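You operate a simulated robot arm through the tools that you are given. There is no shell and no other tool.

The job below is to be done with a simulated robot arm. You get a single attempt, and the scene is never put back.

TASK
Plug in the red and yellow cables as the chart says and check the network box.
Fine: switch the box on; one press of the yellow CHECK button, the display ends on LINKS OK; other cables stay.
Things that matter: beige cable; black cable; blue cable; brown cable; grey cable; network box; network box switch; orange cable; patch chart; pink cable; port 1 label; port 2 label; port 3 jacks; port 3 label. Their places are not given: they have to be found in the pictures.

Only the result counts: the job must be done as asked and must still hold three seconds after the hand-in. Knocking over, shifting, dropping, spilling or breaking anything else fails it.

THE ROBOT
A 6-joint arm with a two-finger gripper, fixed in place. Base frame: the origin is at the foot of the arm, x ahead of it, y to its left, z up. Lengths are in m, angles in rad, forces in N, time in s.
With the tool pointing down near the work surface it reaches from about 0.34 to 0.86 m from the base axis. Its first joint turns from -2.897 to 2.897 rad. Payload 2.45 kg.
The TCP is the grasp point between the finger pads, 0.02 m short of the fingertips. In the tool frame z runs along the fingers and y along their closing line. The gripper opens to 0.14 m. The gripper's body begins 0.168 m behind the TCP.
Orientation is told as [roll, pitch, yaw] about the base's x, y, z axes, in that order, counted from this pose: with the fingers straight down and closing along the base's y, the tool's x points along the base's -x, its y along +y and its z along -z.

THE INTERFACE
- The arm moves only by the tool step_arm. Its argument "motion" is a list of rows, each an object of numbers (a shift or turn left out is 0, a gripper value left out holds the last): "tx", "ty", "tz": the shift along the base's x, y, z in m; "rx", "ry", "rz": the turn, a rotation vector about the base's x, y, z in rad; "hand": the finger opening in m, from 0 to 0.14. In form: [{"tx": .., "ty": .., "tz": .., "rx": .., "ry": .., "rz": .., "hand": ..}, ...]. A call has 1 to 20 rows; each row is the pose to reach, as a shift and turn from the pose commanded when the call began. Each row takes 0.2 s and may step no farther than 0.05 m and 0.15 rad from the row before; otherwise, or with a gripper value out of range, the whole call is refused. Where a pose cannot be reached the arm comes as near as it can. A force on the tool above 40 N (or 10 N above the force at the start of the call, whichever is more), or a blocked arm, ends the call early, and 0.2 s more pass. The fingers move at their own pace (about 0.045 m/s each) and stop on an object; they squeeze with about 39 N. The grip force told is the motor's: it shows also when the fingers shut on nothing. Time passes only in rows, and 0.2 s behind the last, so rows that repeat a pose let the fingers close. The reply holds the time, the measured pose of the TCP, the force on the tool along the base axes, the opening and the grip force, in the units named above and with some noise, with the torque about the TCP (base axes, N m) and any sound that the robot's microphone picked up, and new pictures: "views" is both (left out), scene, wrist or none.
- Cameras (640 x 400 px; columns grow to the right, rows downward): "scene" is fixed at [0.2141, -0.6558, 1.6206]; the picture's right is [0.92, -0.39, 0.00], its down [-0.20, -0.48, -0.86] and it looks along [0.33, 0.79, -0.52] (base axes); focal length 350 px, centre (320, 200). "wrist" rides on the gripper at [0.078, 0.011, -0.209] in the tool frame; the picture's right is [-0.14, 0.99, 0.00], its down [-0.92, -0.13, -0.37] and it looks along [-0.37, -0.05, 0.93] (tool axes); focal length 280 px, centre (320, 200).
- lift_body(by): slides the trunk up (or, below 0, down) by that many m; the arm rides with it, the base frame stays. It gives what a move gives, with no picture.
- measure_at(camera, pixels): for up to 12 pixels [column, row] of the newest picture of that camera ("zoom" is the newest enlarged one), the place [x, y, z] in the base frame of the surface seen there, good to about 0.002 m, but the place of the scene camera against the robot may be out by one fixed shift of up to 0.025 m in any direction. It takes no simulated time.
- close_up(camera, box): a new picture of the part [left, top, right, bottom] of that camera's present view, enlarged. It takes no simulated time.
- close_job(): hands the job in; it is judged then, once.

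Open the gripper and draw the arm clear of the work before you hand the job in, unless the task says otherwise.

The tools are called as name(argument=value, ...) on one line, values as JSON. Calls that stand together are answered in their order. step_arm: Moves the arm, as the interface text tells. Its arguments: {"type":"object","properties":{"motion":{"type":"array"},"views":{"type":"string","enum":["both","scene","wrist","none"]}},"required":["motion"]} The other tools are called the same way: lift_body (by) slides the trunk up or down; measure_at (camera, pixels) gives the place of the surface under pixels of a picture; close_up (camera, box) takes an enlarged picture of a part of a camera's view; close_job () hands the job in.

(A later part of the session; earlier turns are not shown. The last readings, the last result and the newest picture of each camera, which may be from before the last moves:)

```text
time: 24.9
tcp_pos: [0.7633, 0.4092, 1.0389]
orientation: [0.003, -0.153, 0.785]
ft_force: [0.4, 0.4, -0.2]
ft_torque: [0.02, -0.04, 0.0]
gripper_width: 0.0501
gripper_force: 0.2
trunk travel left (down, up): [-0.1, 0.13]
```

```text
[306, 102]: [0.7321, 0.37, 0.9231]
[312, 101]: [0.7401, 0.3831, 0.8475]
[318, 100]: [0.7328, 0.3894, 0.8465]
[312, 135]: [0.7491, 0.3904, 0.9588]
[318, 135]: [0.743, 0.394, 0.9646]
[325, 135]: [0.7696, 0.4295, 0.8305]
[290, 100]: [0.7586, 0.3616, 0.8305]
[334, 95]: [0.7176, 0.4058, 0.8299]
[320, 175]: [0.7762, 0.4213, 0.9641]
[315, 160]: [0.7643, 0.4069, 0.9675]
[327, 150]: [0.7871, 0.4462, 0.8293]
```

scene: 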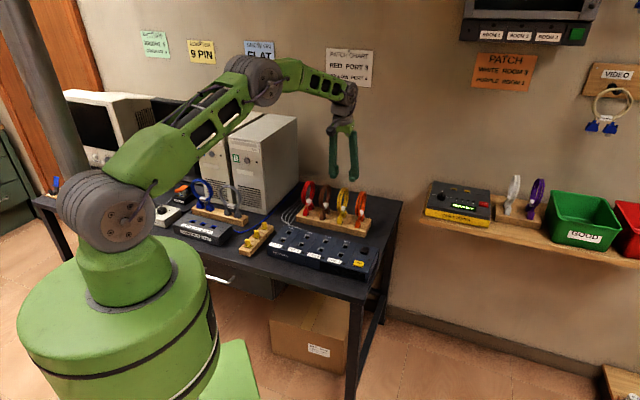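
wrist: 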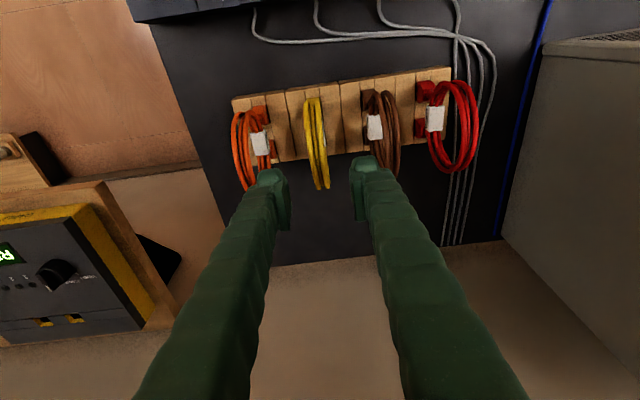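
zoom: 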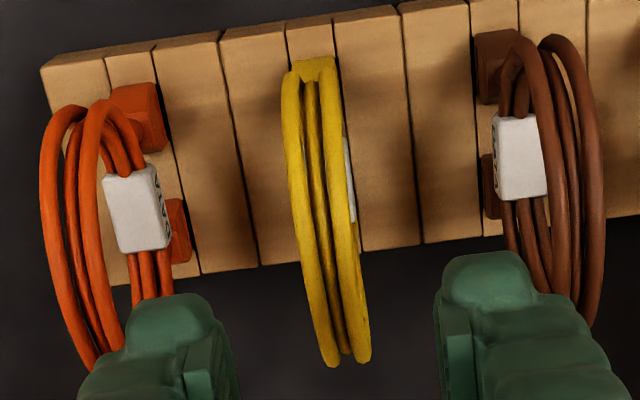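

Coil and plug centre at u≈0.2505, same as the TCP (0.2504). Descending straight down to straddle the tag, TCP z≈0.874.

step_arm(motion=[{"tz": -0.03}, {"tz": -0.06}, {"tz": -0.09}, {"tz": -0.115}, {"tz": -0.135}, {"tz": -0.15}, {"tz": -0.16}, {"tz": -0.164}], views="both")

```text
time: 26.8
tcp_pos: [0.7628, 0.4098, 0.8735]
orientation: [0.002, -0.154, 0.785]
ft_force: [1.1, -0.7, 0.2]
ft_torque: [0.0, 0.03, -0.03]
gripper_width: 0.0499
gripper_force: 0.1
trunk travel left (down, up): [-0.1, 0.13]
```

scene: 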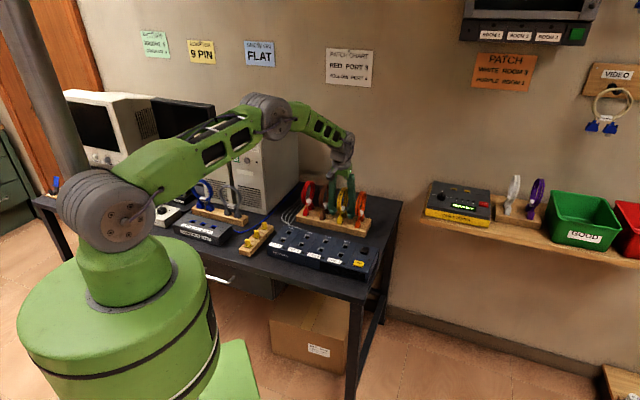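
wrist: 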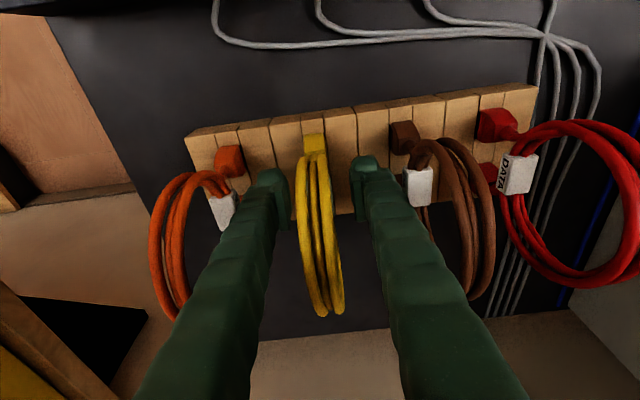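

Fingers straddle the yellow cable with no contact forces. I'll zoom to check clearances before closing.

close_up(camera="wrist", box=[220, 110, 420, 240])

close_up(camera="scene", box=[295, 140, 395, 240])

```text
3.08 times, centred on (320, 175) of wrist
```

zoom: 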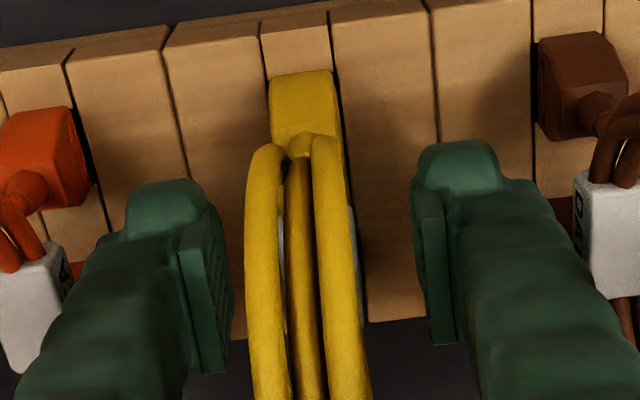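

```text
4.00 times, centred on (345, 190) of scene
```

zoom: 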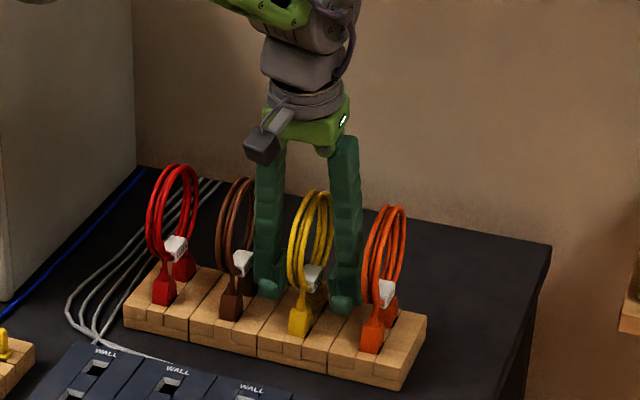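

Clearances look fine. Closing the fingers on the yellow tag.

step_arm(motion=[{"hand": 0.03}, {"hand": 0.01}, {"hand": 0.0}, {"hand": 0.0}, {"hand": 0.0}], views="wrist")

```text
time: 27.9
tcp_pos: [0.7625, 0.4096, 0.8746]
orientation: [0.001, -0.154, 0.786]
ft_force: [-0.6, -0.5, 0.4]
ft_torque: [-0.02, 0.01, 0.02]
gripper_width: 0.0109
gripper_force: 38.0
trunk travel left (down, up): [-0.1, 0.13]
```

wrist: 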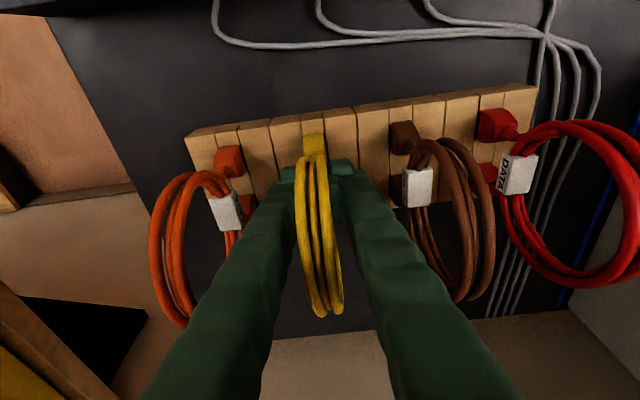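

Width is 0.0109 with 38 N grip, so something is held. Zooming to confirm what the pads are holding.

close_up(camera="wrist", box=[250, 110, 390, 220])

close_up(camera="scene", box=[310, 160, 390, 240])

```text
3.64 times, centred on (320, 165) of wrist
```

zoom: 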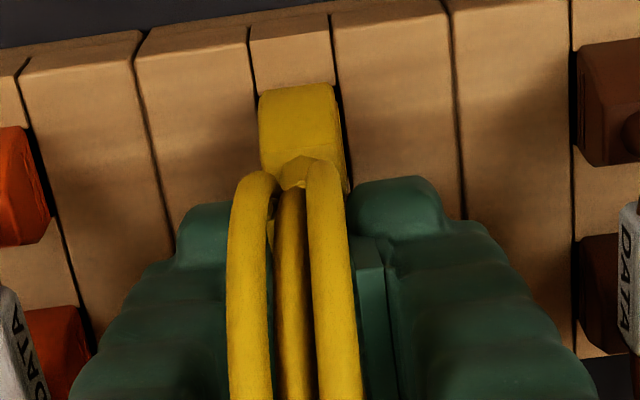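

```text
5.00 times, centred on (350, 200) of scene
```

zoom: 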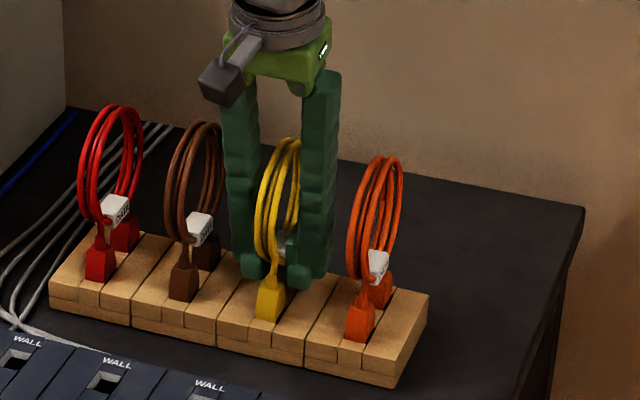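

The pads hold the yellow cable's middle. Lifting slowly straight up, watching the grip width and force.

step_arm(motion=[{"tz": 0.005}, {"tz": 0.01}, {"tz": 0.015}, {"tz": 0.02}, {"tz": 0.03}, {"tz": 0.04}], views="both")

```text
time: 29.4
tcp_pos: [0.7625, 0.4084, 0.9132]
orientation: [0.003, -0.153, 0.784]
ft_force: [0.1, 0.4, -1.9]
ft_torque: [-0.01, 0.02, 0.0]
gripper_width: 0.011
gripper_force: 38.2
trunk travel left (down, up): [-0.1, 0.13]
```

scene: 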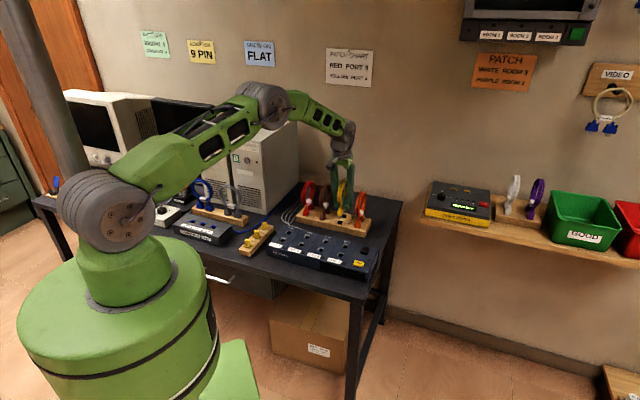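
wrist: 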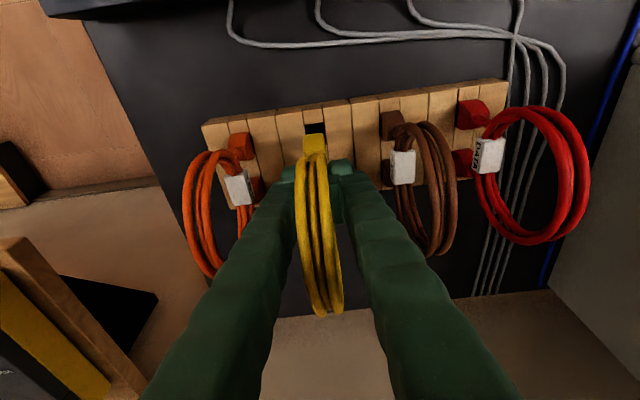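

Yellow is out, and its empty slot shows at (317,128). I'll lift further, back off along -v past the rack, then shift over port 4.

step_arm(motion=[{"tz": 0.025}, {"tz": 0.05}, {"tx": -0.03, "ty": -0.03, "tz": 0.05}, {"tx": -0.06, "ty": -0.06, "tz": 0.05}, {"tx": -0.085, "ty": -0.085, "tz": 0.05}, {"tx": -0.09, "ty": -0.115, "tz": 0.05}, {"tx": -0.093, "ty": -0.16, "tz": 0.05}, {"tx": -0.093, "ty": -0.2012, "tz": 0.05}, {"tx": -0.093, "ty": -0.2012, "tz": 0.05}], views="both")

```text
time: 31.4
tcp_pos: [0.6701, 0.2086, 0.9643]
orientation: [0.001, -0.153, 0.784]
ft_force: [0.8, 0.5, -0.6]
ft_torque: [0.0, 0.01, 0.02]
gripper_width: 0.0108
gripper_force: 38.0
trunk travel left (down, up): [-0.1, 0.13]
```

scene: 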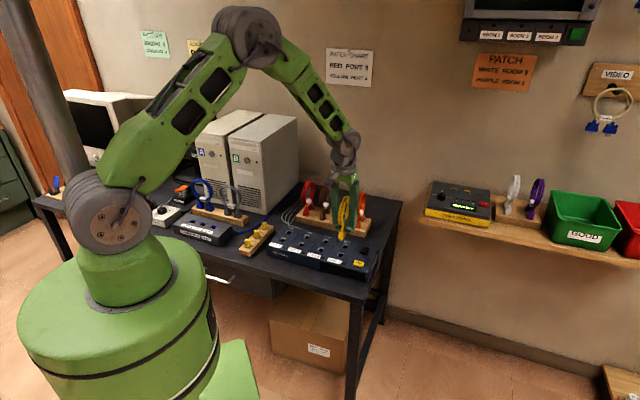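
wrist: 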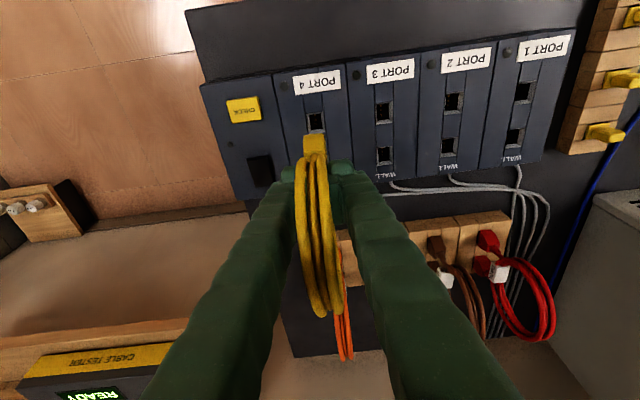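

Now over port 4 with the front jack visible at (316,122) just beyond the held plug. Zooming in both cameras.

close_up(camera="scene", box=[300, 180, 400, 280])

close_up(camera="wrist", box=[260, 80, 400, 180])

```text
4.00 times, centred on (350, 230) of scene
```

zoom: 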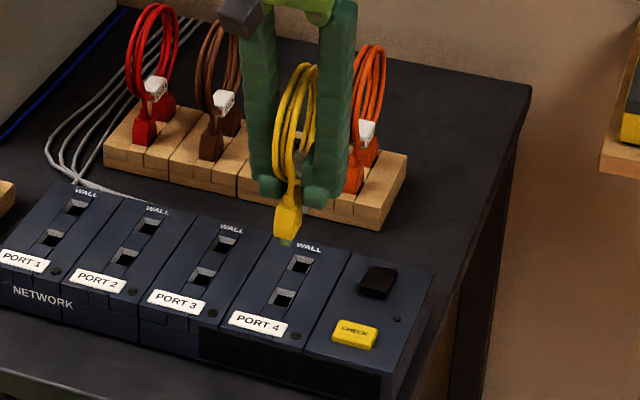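

```text
4.00 times, centred on (330, 130) of wrist
```

zoom: 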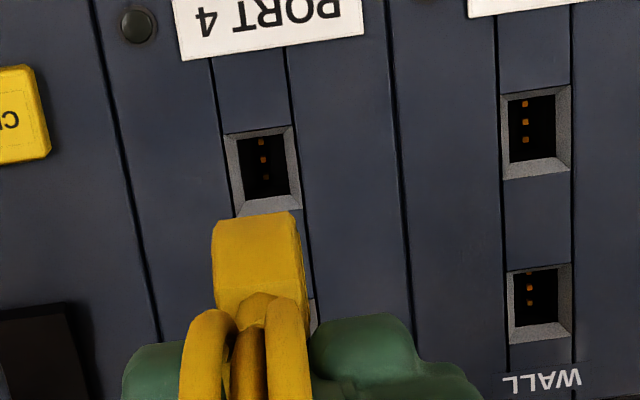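

Measuring jack rims at this pose and points on the held plug's visible faces.

measure_at(camera="zoom", pixels=[[224, 136], [294, 126], [303, 209], [238, 190], [502, 95], [571, 85], [571, 170], [505, 180], [507, 270], [572, 263], [573, 338], [510, 345]])

measure_at(camera="zoom", pixels=[[216, 226], [250, 220], [288, 215], [214, 250], [216, 290], [296, 240], [302, 270], [250, 250], [255, 280], [290, 250], [298, 255], [220, 310]])

```text
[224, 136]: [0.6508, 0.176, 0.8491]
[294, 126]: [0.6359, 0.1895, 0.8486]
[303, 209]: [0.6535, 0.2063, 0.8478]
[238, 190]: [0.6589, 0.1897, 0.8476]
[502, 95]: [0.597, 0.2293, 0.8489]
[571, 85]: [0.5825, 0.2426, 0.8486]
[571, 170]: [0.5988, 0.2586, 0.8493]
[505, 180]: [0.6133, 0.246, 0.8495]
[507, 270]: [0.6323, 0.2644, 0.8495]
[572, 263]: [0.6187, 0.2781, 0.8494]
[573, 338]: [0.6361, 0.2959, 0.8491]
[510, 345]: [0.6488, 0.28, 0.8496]
```

```text
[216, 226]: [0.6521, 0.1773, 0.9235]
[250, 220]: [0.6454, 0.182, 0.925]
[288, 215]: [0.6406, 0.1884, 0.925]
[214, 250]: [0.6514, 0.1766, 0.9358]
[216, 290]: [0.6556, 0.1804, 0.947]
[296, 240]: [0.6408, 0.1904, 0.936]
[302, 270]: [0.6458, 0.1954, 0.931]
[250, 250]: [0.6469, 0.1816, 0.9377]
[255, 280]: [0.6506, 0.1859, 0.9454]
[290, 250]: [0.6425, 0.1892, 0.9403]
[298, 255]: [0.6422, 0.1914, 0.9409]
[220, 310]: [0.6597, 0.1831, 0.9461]
```

Held plug's centre is about u=0.327, v-mid≈0.6215 versus jack u=0.326, v=0.6207. I'll correct by about 1.5 mm and lower to z≈0.93 to see the plug tips against the jacks.

step_arm(motion=[{"tx": -0.0014, "ty": 0.0003, "tz": -0.015}, {"tx": -0.0014, "ty": 0.0003, "tz": -0.034}], views="both")

close_up(camera="scene", box=[330, 215, 380, 255])

close_up(camera="wrist", box=[270, 80, 370, 170])

```text
time: 31.9
tcp_pos: [0.6682, 0.2088, 0.9303]
orientation: [-0.001, -0.154, 0.787]
ft_force: [0.9, 0.9, -1.6]
ft_torque: [-0.01, 0.02, 0.04]
gripper_width: 0.0108
gripper_force: 37.5
trunk travel left (down, up): [-0.1, 0.13]
```

scene: 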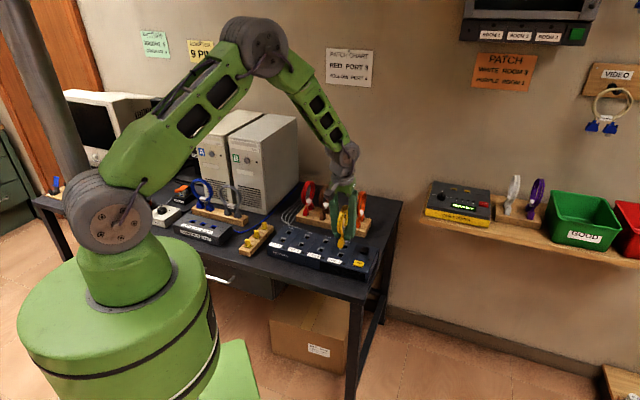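
wrist: 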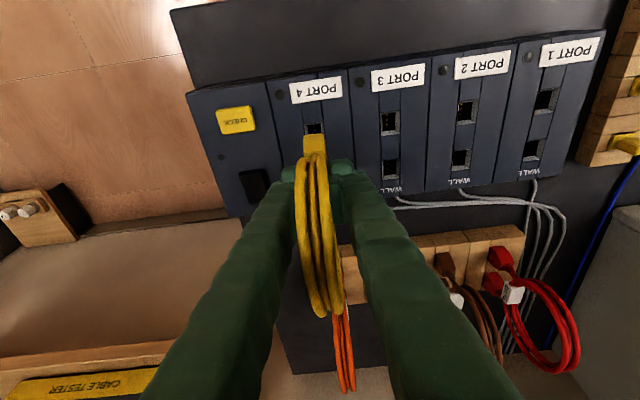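

```text
10.00 times, centred on (355, 235) of scene
```

zoom: 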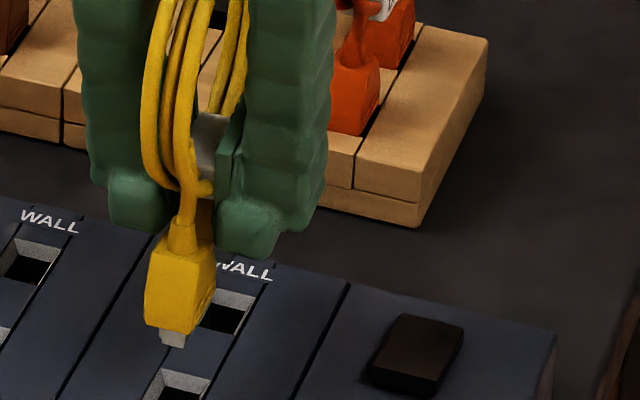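

```text
4.44 times, centred on (320, 125) of wrist
```

zoom: 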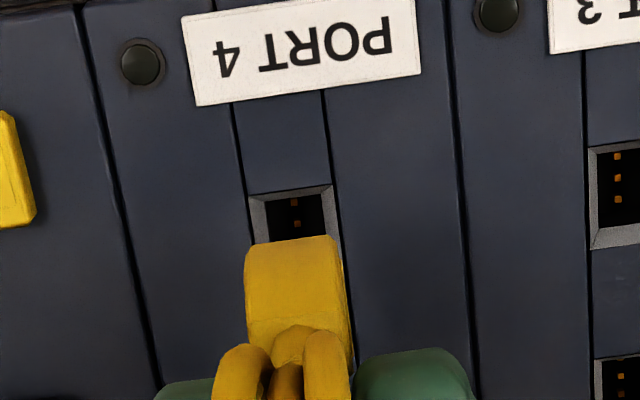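

The scene zoom shows the plug body with its grey prong at (172,340). I'll retake it a bit lower-centred and measure prong and jack rims within that same camera.

close_up(camera="scene", box=[325, 225, 375, 265])

```text
10.00 times, centred on (350, 245) of scene
```

zoom: 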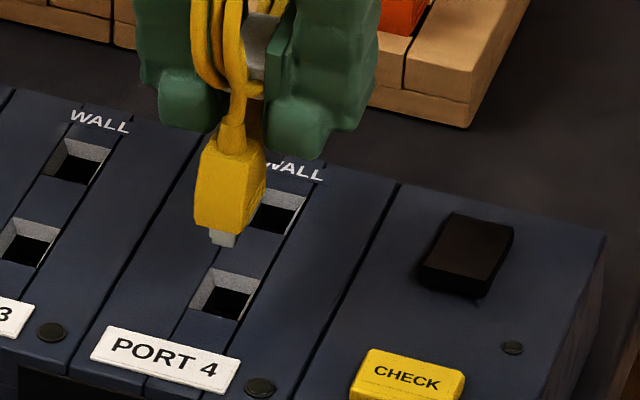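

Measuring prong/body corners and jack rims in this one scene zoom.

measure_at(camera="zoom", pixels=[[211, 241], [232, 246], [222, 243], [235, 240], [196, 225], [237, 235], [218, 230], [196, 180], [240, 195], [262, 205]])

measure_at(camera="zoom", pixels=[[212, 267], [261, 281], [240, 321], [187, 306], [306, 196], [285, 236], [61, 137], [111, 150], [88, 187], [38, 174], [13, 216], [62, 228]])

```text
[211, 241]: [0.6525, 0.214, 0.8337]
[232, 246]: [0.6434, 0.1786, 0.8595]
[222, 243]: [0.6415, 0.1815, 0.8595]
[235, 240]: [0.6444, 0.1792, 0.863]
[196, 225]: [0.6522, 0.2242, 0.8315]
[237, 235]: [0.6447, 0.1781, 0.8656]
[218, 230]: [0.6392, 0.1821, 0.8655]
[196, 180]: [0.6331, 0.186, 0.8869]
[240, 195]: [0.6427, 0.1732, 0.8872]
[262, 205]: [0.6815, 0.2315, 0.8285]
```

```text
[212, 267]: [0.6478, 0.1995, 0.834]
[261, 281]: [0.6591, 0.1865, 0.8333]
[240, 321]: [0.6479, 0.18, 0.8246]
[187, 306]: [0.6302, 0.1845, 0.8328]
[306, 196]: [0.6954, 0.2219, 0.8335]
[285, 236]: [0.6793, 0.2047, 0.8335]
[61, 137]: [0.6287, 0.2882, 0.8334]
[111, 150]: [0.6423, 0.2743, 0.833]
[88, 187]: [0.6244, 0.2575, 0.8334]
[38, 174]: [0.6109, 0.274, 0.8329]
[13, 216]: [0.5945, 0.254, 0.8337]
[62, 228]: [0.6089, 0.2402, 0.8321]
```

Within the scene view the plug and port 4 jack agree in u to about 1 mm, and in v by the wrist measurement. I'll lower gently until the prongs should just enter (TCP z≈0.902).

step_arm(motion=[{"tz": -0.01}, {"tz": -0.018}, {"tz": -0.023}, {"tz": -0.026}, {"tz": -0.028}], views="both")

close_up(camera="scene", box=[325, 225, 375, 265])

close_up(camera="wrist", box=[270, 80, 370, 170])

```text
time: 33.1
tcp_pos: [0.6685, 0.2083, 0.9029]
orientation: [-0.001, -0.154, 0.786]
ft_force: [0.5, -0.6, 0.0]
ft_torque: [-0.01, 0.0, 0.01]
gripper_width: 0.0108
gripper_force: 38.1
trunk travel left (down, up): [-0.1, 0.13]
```

scene: 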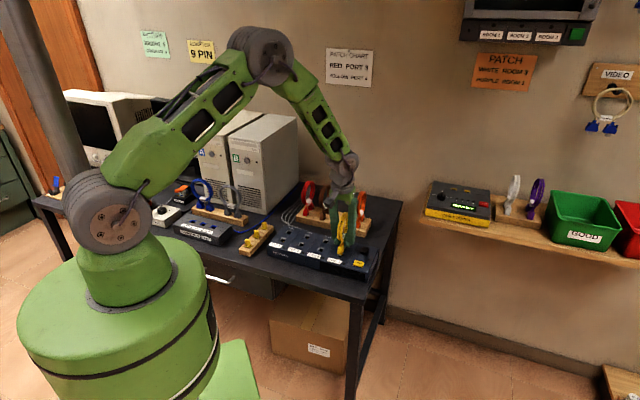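
wrist: 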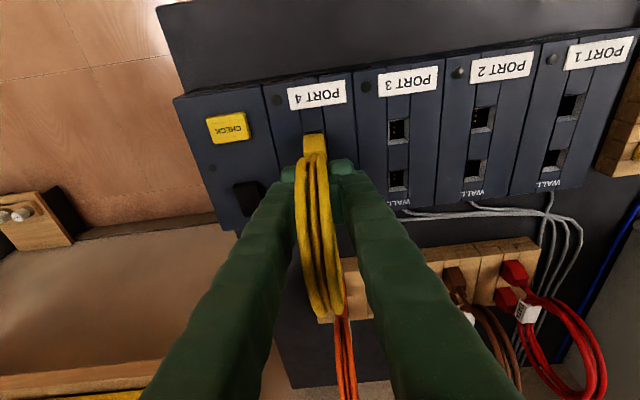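

```text
10.00 times, centred on (350, 245) of scene
```

zoom: 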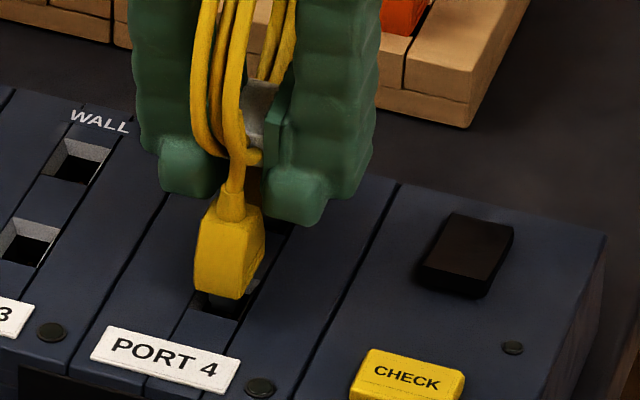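

```text
4.44 times, centred on (320, 125) of wrist
```

zoom: 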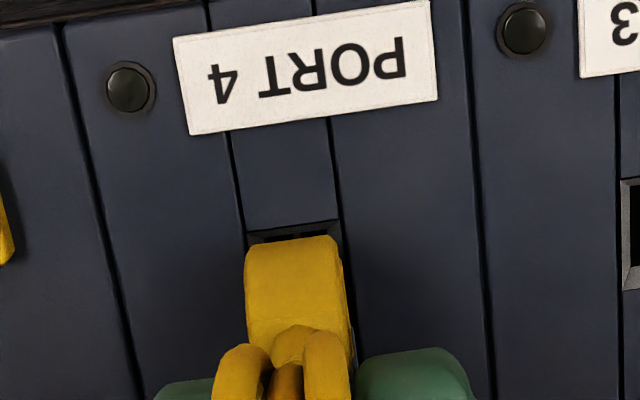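

No contact force yet and the plug sits right over the port 4 jack. Continuing down in small steps to z≈0.895.

step_arm(motion=[{"tz": -0.002}, {"tz": -0.004}, {"tz": -0.006}, {"tz": -0.008}], views="both")

close_up(camera="scene", box=[325, 225, 375, 265])

close_up(camera="wrist", box=[270, 80, 370, 170])

```text
time: 34.1
tcp_pos: [0.6679, 0.2088, 0.8931]
orientation: [0.001, -0.153, 0.785]
ft_force: [-0.3, 0.1, -1.5]
ft_torque: [0.03, 0.0, -0.02]
gripper_width: 0.0109
gripper_force: 38.2
trunk travel left (down, up): [-0.1, 0.13]
```

scene: 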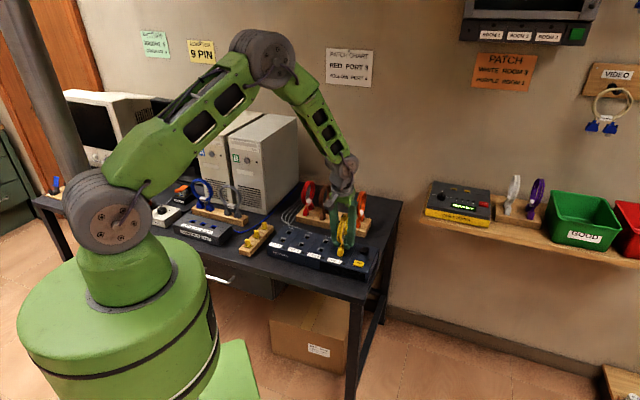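
wrist: 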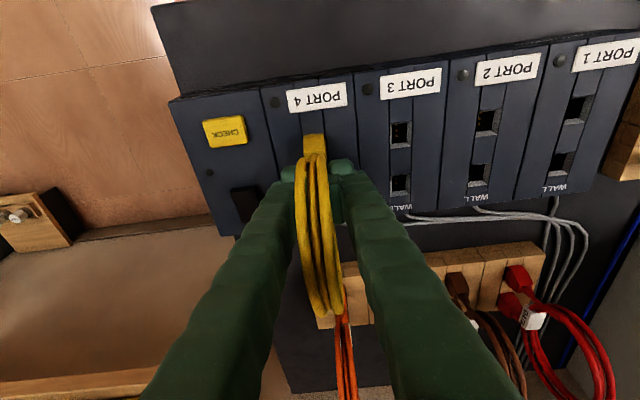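

```text
10.00 times, centred on (350, 245) of scene
```

zoom: 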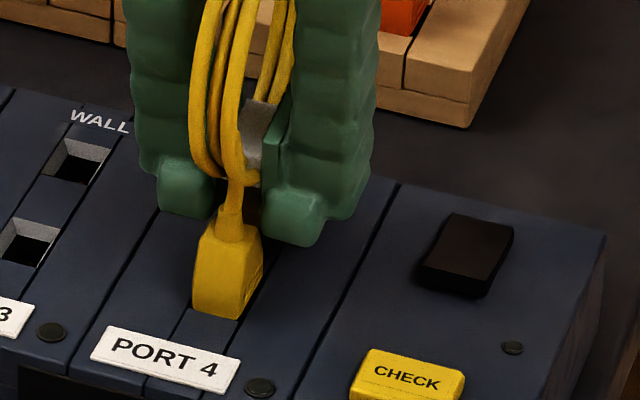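

```text
4.44 times, centred on (320, 125) of wrist
```

zoom: 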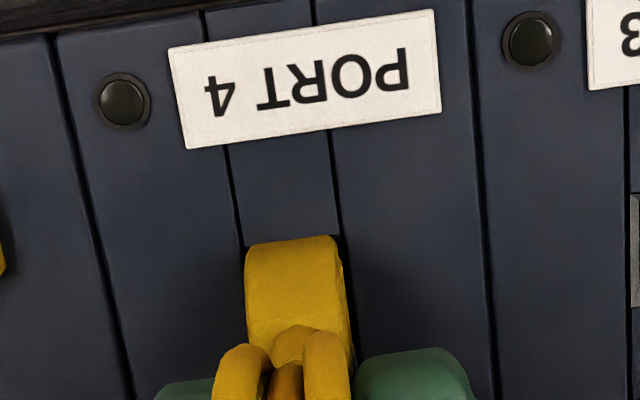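

Going in smoothly with no resistance, plug body nearly flush on port 4. I'll press down in 1 mm steps until I feel it seat.

step_arm(motion=[{"tz": -0.001}, {"tz": -0.002}, {"tz": -0.003}], views="none")

```text
time: 35.0
tcp_pos: [0.6682, 0.209, 0.8946]
orientation: [-0.003, -0.158, 0.784]
ft_force: [-3.8, 2.4, 23.5]
ft_torque: [-0.43, 0.52, -0.05]
gripper_width: 0.0107
gripper_force: 37.9
trunk travel left (down, up): [-0.1, 0.13]
```

Contact now: 23.5 N up, with torque showing the load on the front plug. I'll look closely from both cameras.

close_up(camera="scene", box=[330, 225, 370, 257])

step_arm(motion=[{"tz": 0.0}], views="both")

close_up(camera="wrist", box=[280, 110, 360, 180])

```text
12.50 times, centred on (350, 241) of scene
```

zoom: 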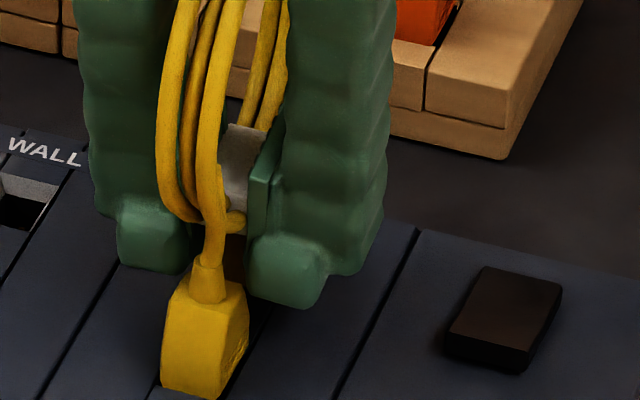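

```text
time: 35.4
tcp_pos: [0.6692, 0.209, 0.8936]
orientation: [-0.001, -0.157, 0.787]
ft_force: [-2.4, 4.2, 28.5]
ft_torque: [-0.25, 0.25, -0.05]
gripper_width: 0.0107
gripper_force: 37.8
trunk travel left (down, up): [-0.1, 0.13]
```

scene: 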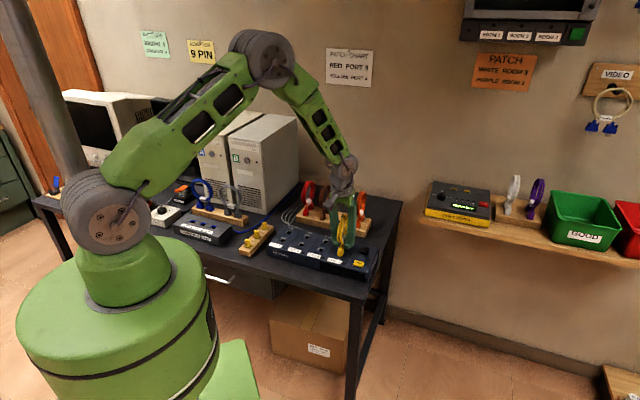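
wrist: 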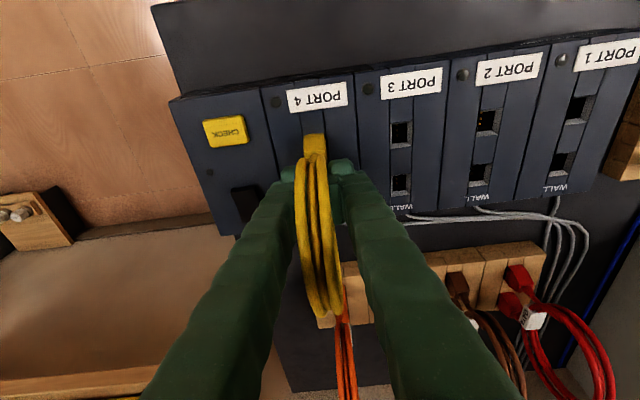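

```text
5.71 times, centred on (320, 145) of wrist
```

zoom: 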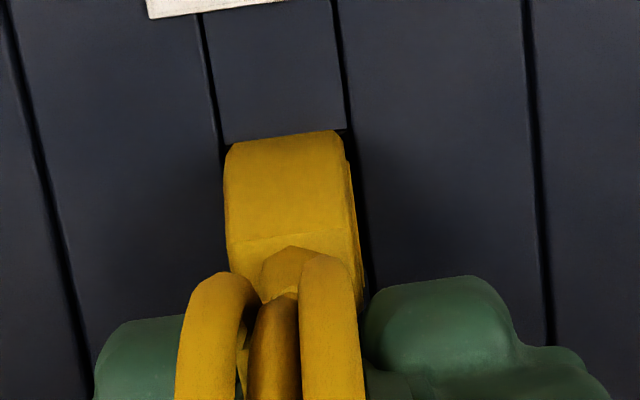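

Load is now shared by both plugs. I'll measure the plug's top and base heights to check that it's flush on the box (expected top ≈0.867–0.87).

measure_at(camera="zoom", pixels=[[280, 150], [280, 180], [285, 210], [280, 235], [230, 160], [342, 150], [350, 200], [355, 260], [280, 120], [200, 150], [400, 150], [275, 138]])

```text
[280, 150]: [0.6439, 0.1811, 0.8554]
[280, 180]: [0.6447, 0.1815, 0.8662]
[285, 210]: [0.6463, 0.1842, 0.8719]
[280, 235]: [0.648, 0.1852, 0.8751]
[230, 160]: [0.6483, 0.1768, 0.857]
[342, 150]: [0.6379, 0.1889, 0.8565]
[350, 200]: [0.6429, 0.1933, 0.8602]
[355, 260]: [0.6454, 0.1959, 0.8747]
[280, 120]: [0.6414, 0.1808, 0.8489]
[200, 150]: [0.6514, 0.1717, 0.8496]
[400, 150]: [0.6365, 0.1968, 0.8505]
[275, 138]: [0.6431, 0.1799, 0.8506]
```

The plug base sits at z≈0.8506, flush with the box top on both plugs. I'll ease off the push by 2 mm and open the fingers.

step_arm(motion=[{"tz": 0.002}, {"tz": 0.002, "hand": 0.02}, {"tz": 0.002, "hand": 0.04}, {"tz": 0.002, "hand": 0.05}, {"tz": 0.002, "hand": 0.05}], views="wrist")

close_up(camera="wrist", box=[250, 90, 390, 200])

```text
time: 36.5
tcp_pos: [0.6686, 0.2076, 0.8919]
orientation: [0.002, -0.154, 0.785]
ft_force: [-0.2, -0.7, 0.0]
ft_torque: [0.0, 0.03, -0.02]
gripper_width: 0.0501
gripper_force: 0.0
trunk travel left (down, up): [-0.1, 0.13]
```

wrist: 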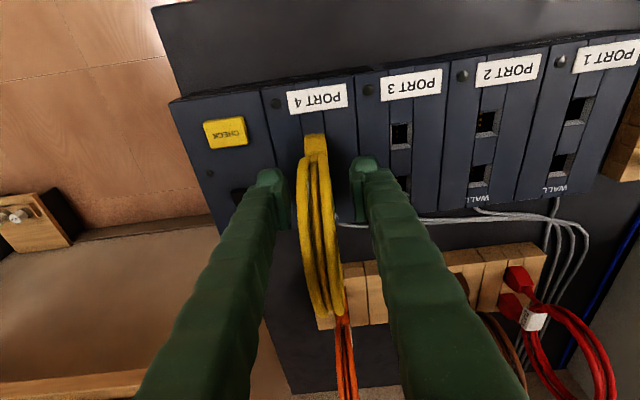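

```text
3.64 times, centred on (320, 145) of wrist
```

zoom: 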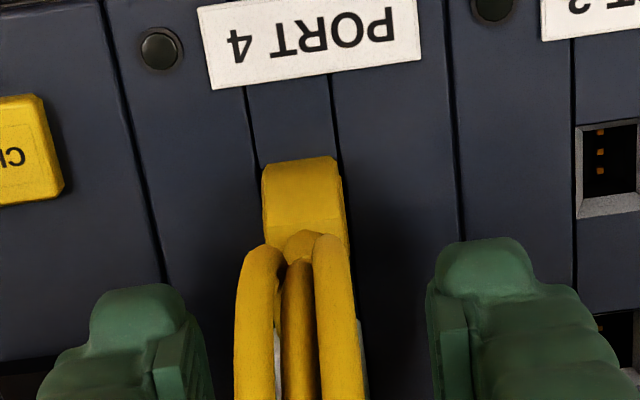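

Yellow stays seated. I'll rise straight up to z≈1.04 and travel to above the red cable at (0.658, 0.514).

step_arm(motion=[{"tz": 0.03}, {"tz": 0.07}, {"tz": 0.11}, {"tz": 0.148}, {"tz": 0.148, "tx": -0.002, "ty": 0.04}, {"tz": 0.148, "tx": -0.003, "ty": 0.085}, {"tz": 0.148, "tx": -0.005, "ty": 0.13}, {"tz": 0.148, "tx": -0.006, "ty": 0.175}, {"tz": 0.148, "tx": -0.008, "ty": 0.22}, {"tz": 0.148, "tx": -0.009, "ty": 0.265}, {"tz": 0.148, "tx": -0.0103, "ty": 0.3058}, {"tz": 0.148, "tx": -0.0103, "ty": 0.3058}], views="both")

close_up(camera="wrist", box=[260, 80, 390, 200])

```text
time: 39.1
tcp_pos: [0.658, 0.5161, 1.0401]
orientation: [0.0, -0.153, 0.785]
ft_force: [0.8, -0.1, -0.2]
ft_torque: [-0.03, -0.02, -0.02]
gripper_width: 0.0502
gripper_force: 0.1
trunk travel left (down, up): [-0.1, 0.13]
```

scene: 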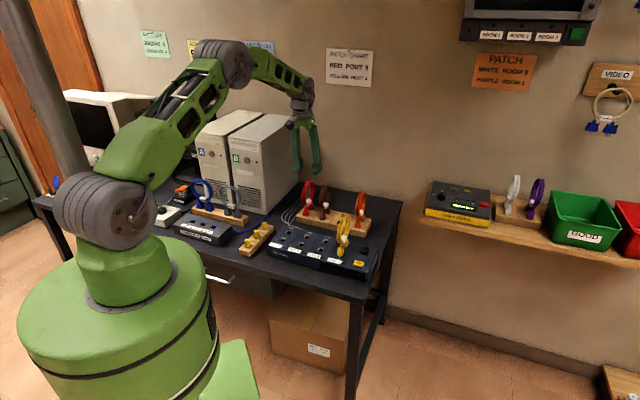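
wrist: 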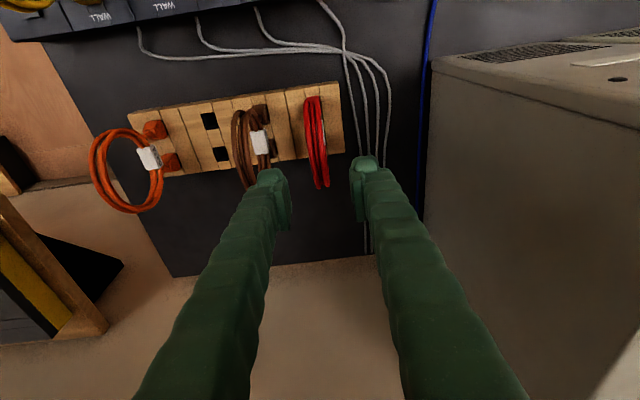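

```text
3.33 times, centred on (325, 140) of wrist
```

zoom: 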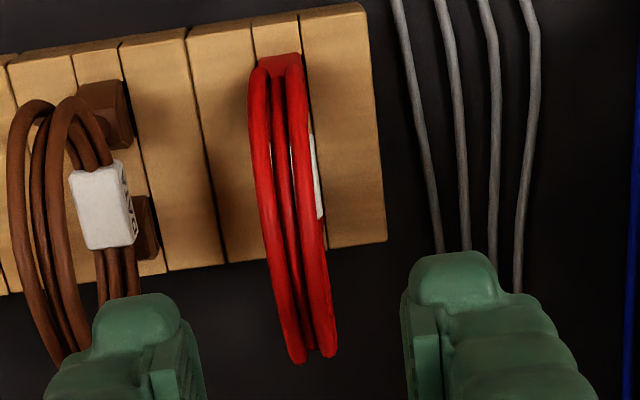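

Over red, with yellow seen plugged in port 4 at (343,235) in the scene. Measuring red's plug and coil for alignment.

measure_at(camera="zoom", pixels=[[252, 58], [306, 52], [265, 62], [298, 58], [256, 120], [282, 120], [304, 120], [272, 230], [312, 230], [290, 180], [317, 170], [285, 300]])

measure_at(camera="wrist", pixels=[[203, 114], [214, 112], [218, 128], [206, 130], [214, 148], [225, 146], [230, 160], [218, 162], [270, 150], [345, 160], [600, 57], [440, 110]])

```text
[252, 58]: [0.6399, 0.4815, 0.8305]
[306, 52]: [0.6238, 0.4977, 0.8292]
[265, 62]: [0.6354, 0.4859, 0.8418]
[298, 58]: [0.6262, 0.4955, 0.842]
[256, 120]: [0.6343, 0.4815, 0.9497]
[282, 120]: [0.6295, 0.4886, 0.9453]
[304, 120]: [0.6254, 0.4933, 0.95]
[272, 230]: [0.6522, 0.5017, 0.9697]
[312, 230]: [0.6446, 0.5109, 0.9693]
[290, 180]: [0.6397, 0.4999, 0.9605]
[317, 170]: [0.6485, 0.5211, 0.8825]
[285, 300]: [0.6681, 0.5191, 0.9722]
```

```text
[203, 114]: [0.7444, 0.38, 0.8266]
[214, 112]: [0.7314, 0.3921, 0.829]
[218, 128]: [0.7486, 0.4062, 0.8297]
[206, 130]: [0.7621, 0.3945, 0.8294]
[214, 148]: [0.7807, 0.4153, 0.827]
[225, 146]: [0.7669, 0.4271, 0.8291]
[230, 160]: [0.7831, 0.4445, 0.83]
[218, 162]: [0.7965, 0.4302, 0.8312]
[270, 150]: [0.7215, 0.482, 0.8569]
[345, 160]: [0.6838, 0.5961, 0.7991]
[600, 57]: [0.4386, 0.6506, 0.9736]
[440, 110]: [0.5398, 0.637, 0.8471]
```

Red's centre is u≈0.1006, and TCP reads u≈0.1003–0.1015, so it is aligned. Descending straight down to the tag at z≈0.874.

step_arm(motion=[{"tz": -0.03, "tx": -0.0003, "ty": 0.0003}, {"tz": -0.06, "tx": -0.0003, "ty": 0.0003}, {"tz": -0.09, "tx": -0.0003, "ty": 0.0003}, {"tz": -0.115, "tx": -0.0003, "ty": 0.0003}, {"tz": -0.135, "tx": -0.0003, "ty": 0.0003}, {"tz": -0.15, "tx": -0.0003, "ty": 0.0003}, {"tz": -0.16, "tx": -0.0003, "ty": 0.0003}, {"tz": -0.166, "tx": -0.0003, "ty": 0.0003}], views="both")

close_up(camera="wrist", box=[230, 100, 410, 230])

close_up(camera="scene", box=[270, 150, 370, 230])

```text
time: 41.0
tcp_pos: [0.6587, 0.5149, 0.8746]
orientation: [0.001, -0.153, 0.786]
ft_force: [-0.3, 0.3, -1.0]
ft_torque: [0.0, 0.02, -0.01]
gripper_width: 0.0498
gripper_force: 0.0
trunk travel left (down, up): [-0.1, 0.13]
```

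scene: 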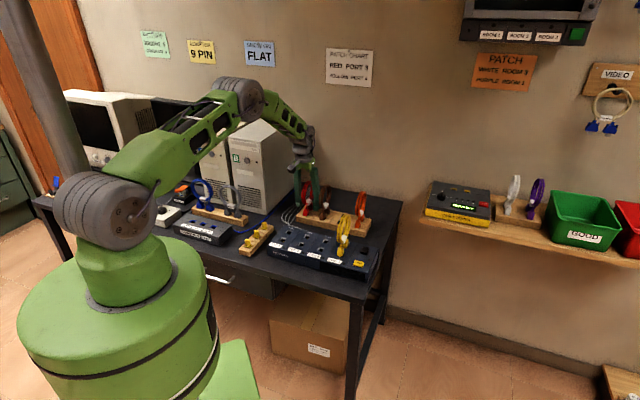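
wrist: 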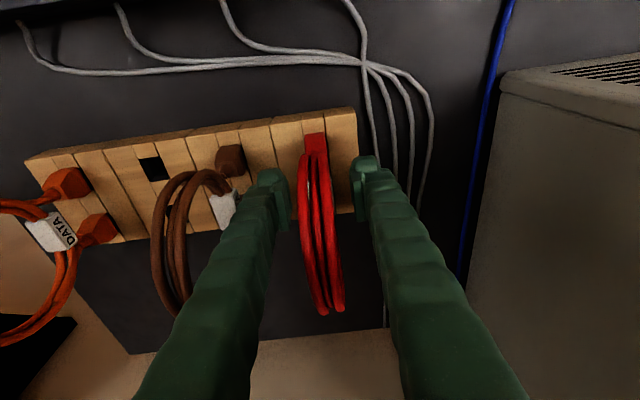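

```text
3.08 times, centred on (320, 165) of wrist
```

zoom: 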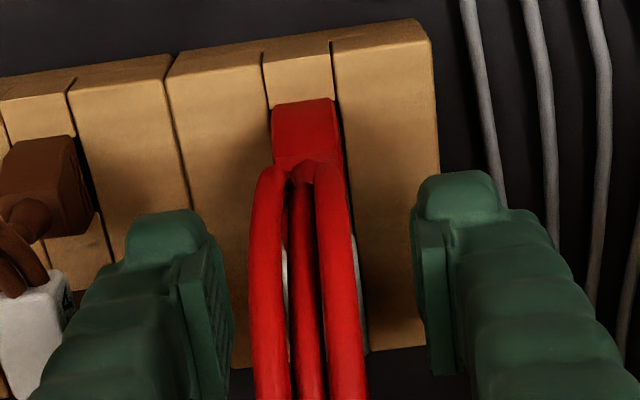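

```text
5.00 times, centred on (320, 190) of scene
```

zoom: 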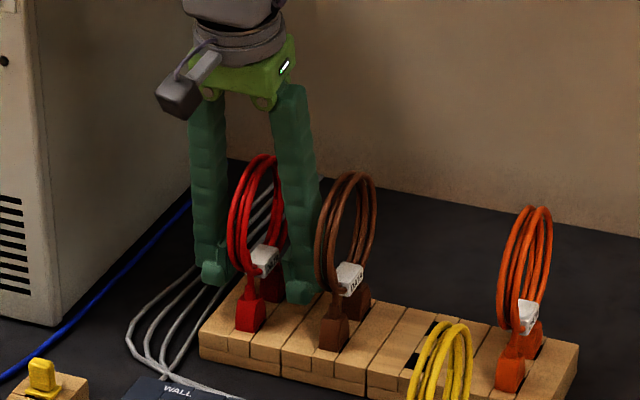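

Red's plug is centred between the fingers, and the brown cable is clear. Closing on the red tag.

step_arm(motion=[{"hand": 0.03}, {"hand": 0.01}, {"hand": 0.0}, {"hand": 0.0}, {"hand": 0.0}], views="none")

step_arm(motion=[{"tz": 0.005}, {"tz": 0.01}, {"tz": 0.015}, {"tz": 0.02}, {"tz": 0.03}, {"tz": 0.04}], views="both")

```text
time: 42.1
tcp_pos: [0.6571, 0.5158, 0.8754]
orientation: [0.003, -0.155, 0.785]
ft_force: [-0.3, -0.7, -0.8]
ft_torque: [0.02, -0.01, -0.03]
gripper_width: 0.011
gripper_force: 37.9
trunk travel left (down, up): [-0.1, 0.13]
```

```text
time: 43.5
tcp_pos: [0.6584, 0.5135, 0.9143]
orientation: [0.001, -0.154, 0.786]
ft_force: [0.2, -0.3, -1.1]
ft_torque: [0.0, 0.01, 0.01]
gripper_width: 0.0107
gripper_force: 37.9
trunk travel left (down, up): [-0.1, 0.13]
```

scene: 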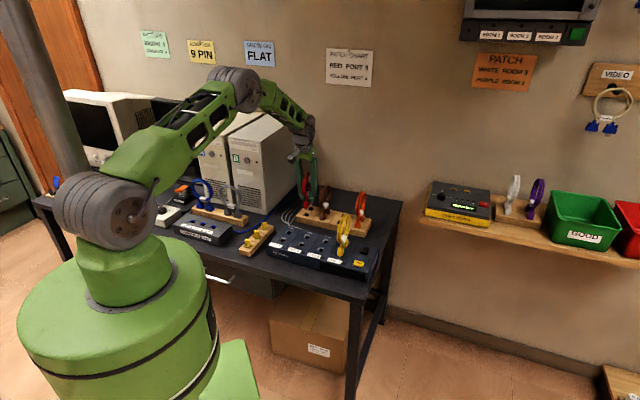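
wrist: 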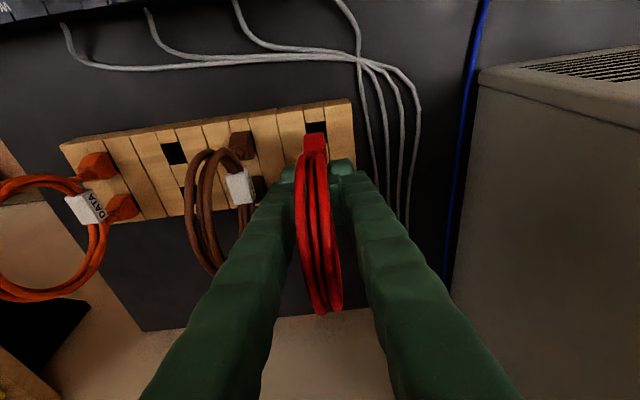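

Red came out cleanly (slot open at (315,125)). Lifting on, backing off along -v past the rack, then over to port 3.

step_arm(motion=[{"tz": 0.025}, {"tz": 0.05}, {"tx": -0.03, "ty": -0.03, "tz": 0.05}, {"tx": -0.06, "ty": -0.06, "tz": 0.05}, {"tx": -0.085, "ty": -0.085, "tz": 0.05}, {"tx": -0.075, "ty": -0.13, "tz": 0.05}, {"tx": -0.06, "ty": -0.175, "tz": 0.05}, {"tx": -0.05, "ty": -0.215, "tz": 0.05}, {"tx": -0.0421, "ty": -0.2531, "tz": 0.05}, {"tx": -0.0421, "ty": -0.2531, "tz": 0.05}], views="both")

close_up(camera="scene", box=[305, 205, 365, 255])

close_up(camera="wrist", box=[260, 80, 400, 180])

```text
time: 45.8
tcp_pos: [0.615, 0.261, 0.9624]
orientation: [-0.001, -0.154, 0.784]
ft_force: [0.4, 0.0, -1.7]
ft_torque: [0.03, 0.01, -0.02]
gripper_width: 0.011
gripper_force: 37.9
trunk travel left (down, up): [-0.1, 0.13]
```

scene: 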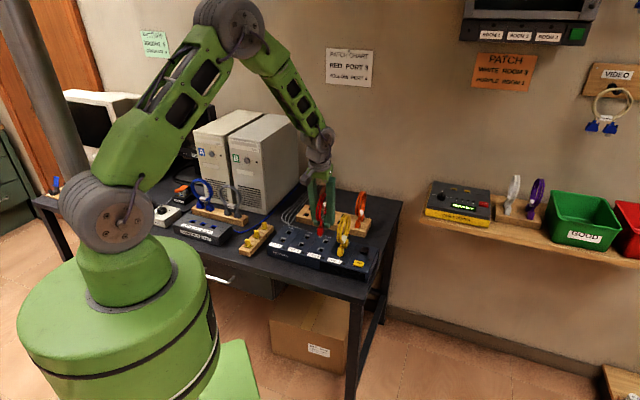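
wrist: 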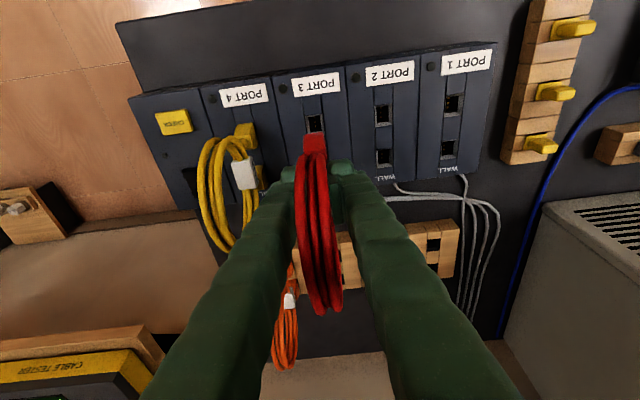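

```text
8.00 times, centred on (335, 230) of scene
```

zoom: 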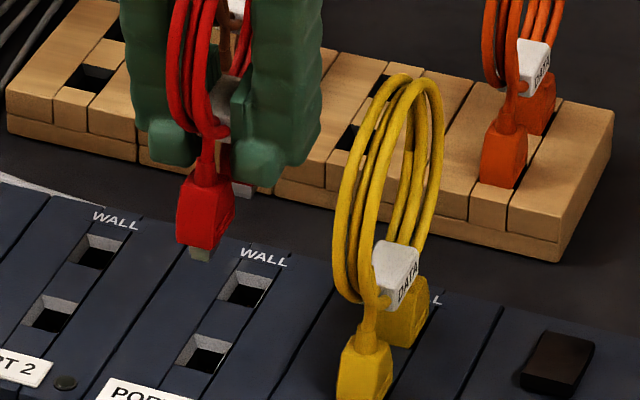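

```text
4.00 times, centred on (330, 130) of wrist
```

zoom: 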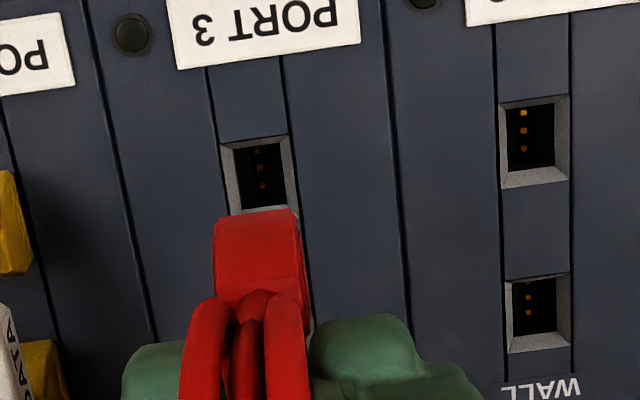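

Red is over port 3 in the same relative position yellow had. Measuring plug faces and the port 3 jack rim to confirm.

measure_at(camera="zoom", pixels=[[220, 144], [288, 135], [298, 205], [232, 205], [217, 223], [250, 217], [290, 212], [215, 250], [218, 285], [299, 240], [304, 270], [255, 250]])

```text
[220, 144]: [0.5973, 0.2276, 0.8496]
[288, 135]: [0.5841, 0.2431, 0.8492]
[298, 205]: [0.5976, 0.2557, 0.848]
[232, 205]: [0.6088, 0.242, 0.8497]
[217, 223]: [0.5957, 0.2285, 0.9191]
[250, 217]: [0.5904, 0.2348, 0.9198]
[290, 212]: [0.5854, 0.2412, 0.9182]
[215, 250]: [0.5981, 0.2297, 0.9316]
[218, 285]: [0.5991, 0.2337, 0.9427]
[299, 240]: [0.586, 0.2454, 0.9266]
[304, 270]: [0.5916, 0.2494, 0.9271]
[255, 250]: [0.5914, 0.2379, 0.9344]
```

Plug centre u≈0.2508 vs jack ≈0.2503, and front faces match in v. Lowering red toward port 3 to just before entry.

step_arm(motion=[{"tz": -0.015}, {"tz": -0.03}, {"tz": -0.043}, {"tz": -0.052}, {"tz": -0.057}, {"tz": -0.061}], views="both")

close_up(camera="scene", box=[305, 215, 355, 255])

close_up(camera="wrist", box=[270, 80, 370, 170])

```text
time: 47.1
tcp_pos: [0.6158, 0.2619, 0.903]
orientation: [0.0, -0.154, 0.786]
ft_force: [-1.3, -0.3, -0.5]
ft_torque: [0.02, -0.01, 0.01]
gripper_width: 0.0111
gripper_force: 38.1
trunk travel left (down, up): [-0.1, 0.13]
```

scene: 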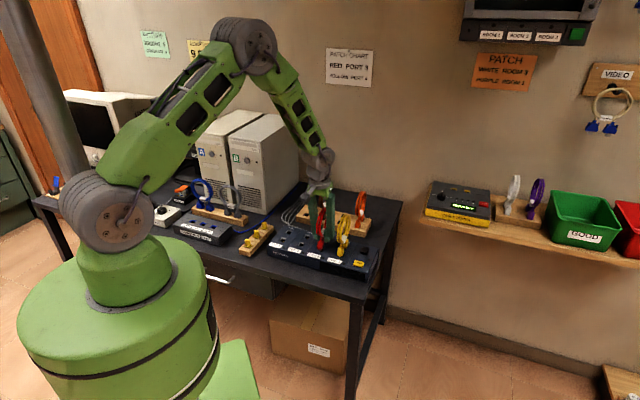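
wrist: 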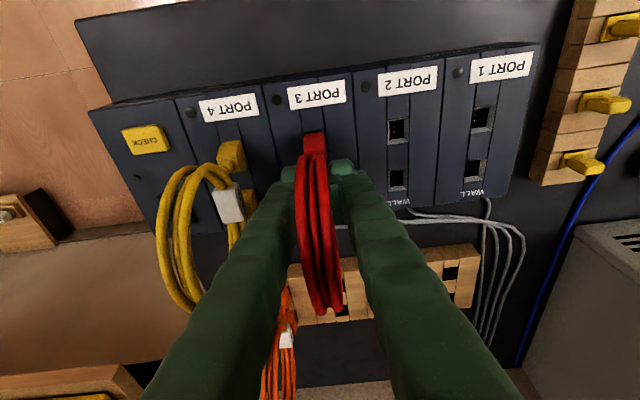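

```text
10.00 times, centred on (330, 235) of scene
```

zoom: 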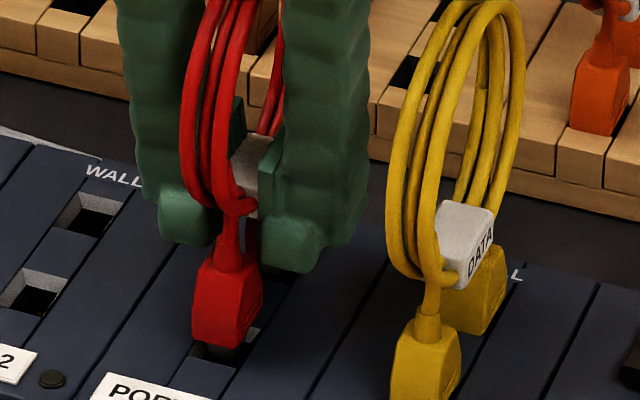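

```text
4.44 times, centred on (320, 125) of wrist
```

zoom: 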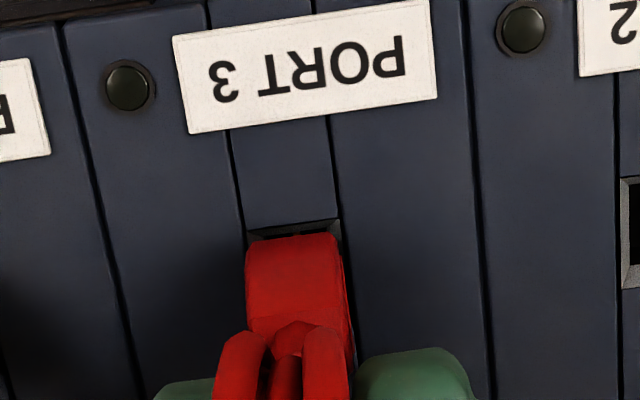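

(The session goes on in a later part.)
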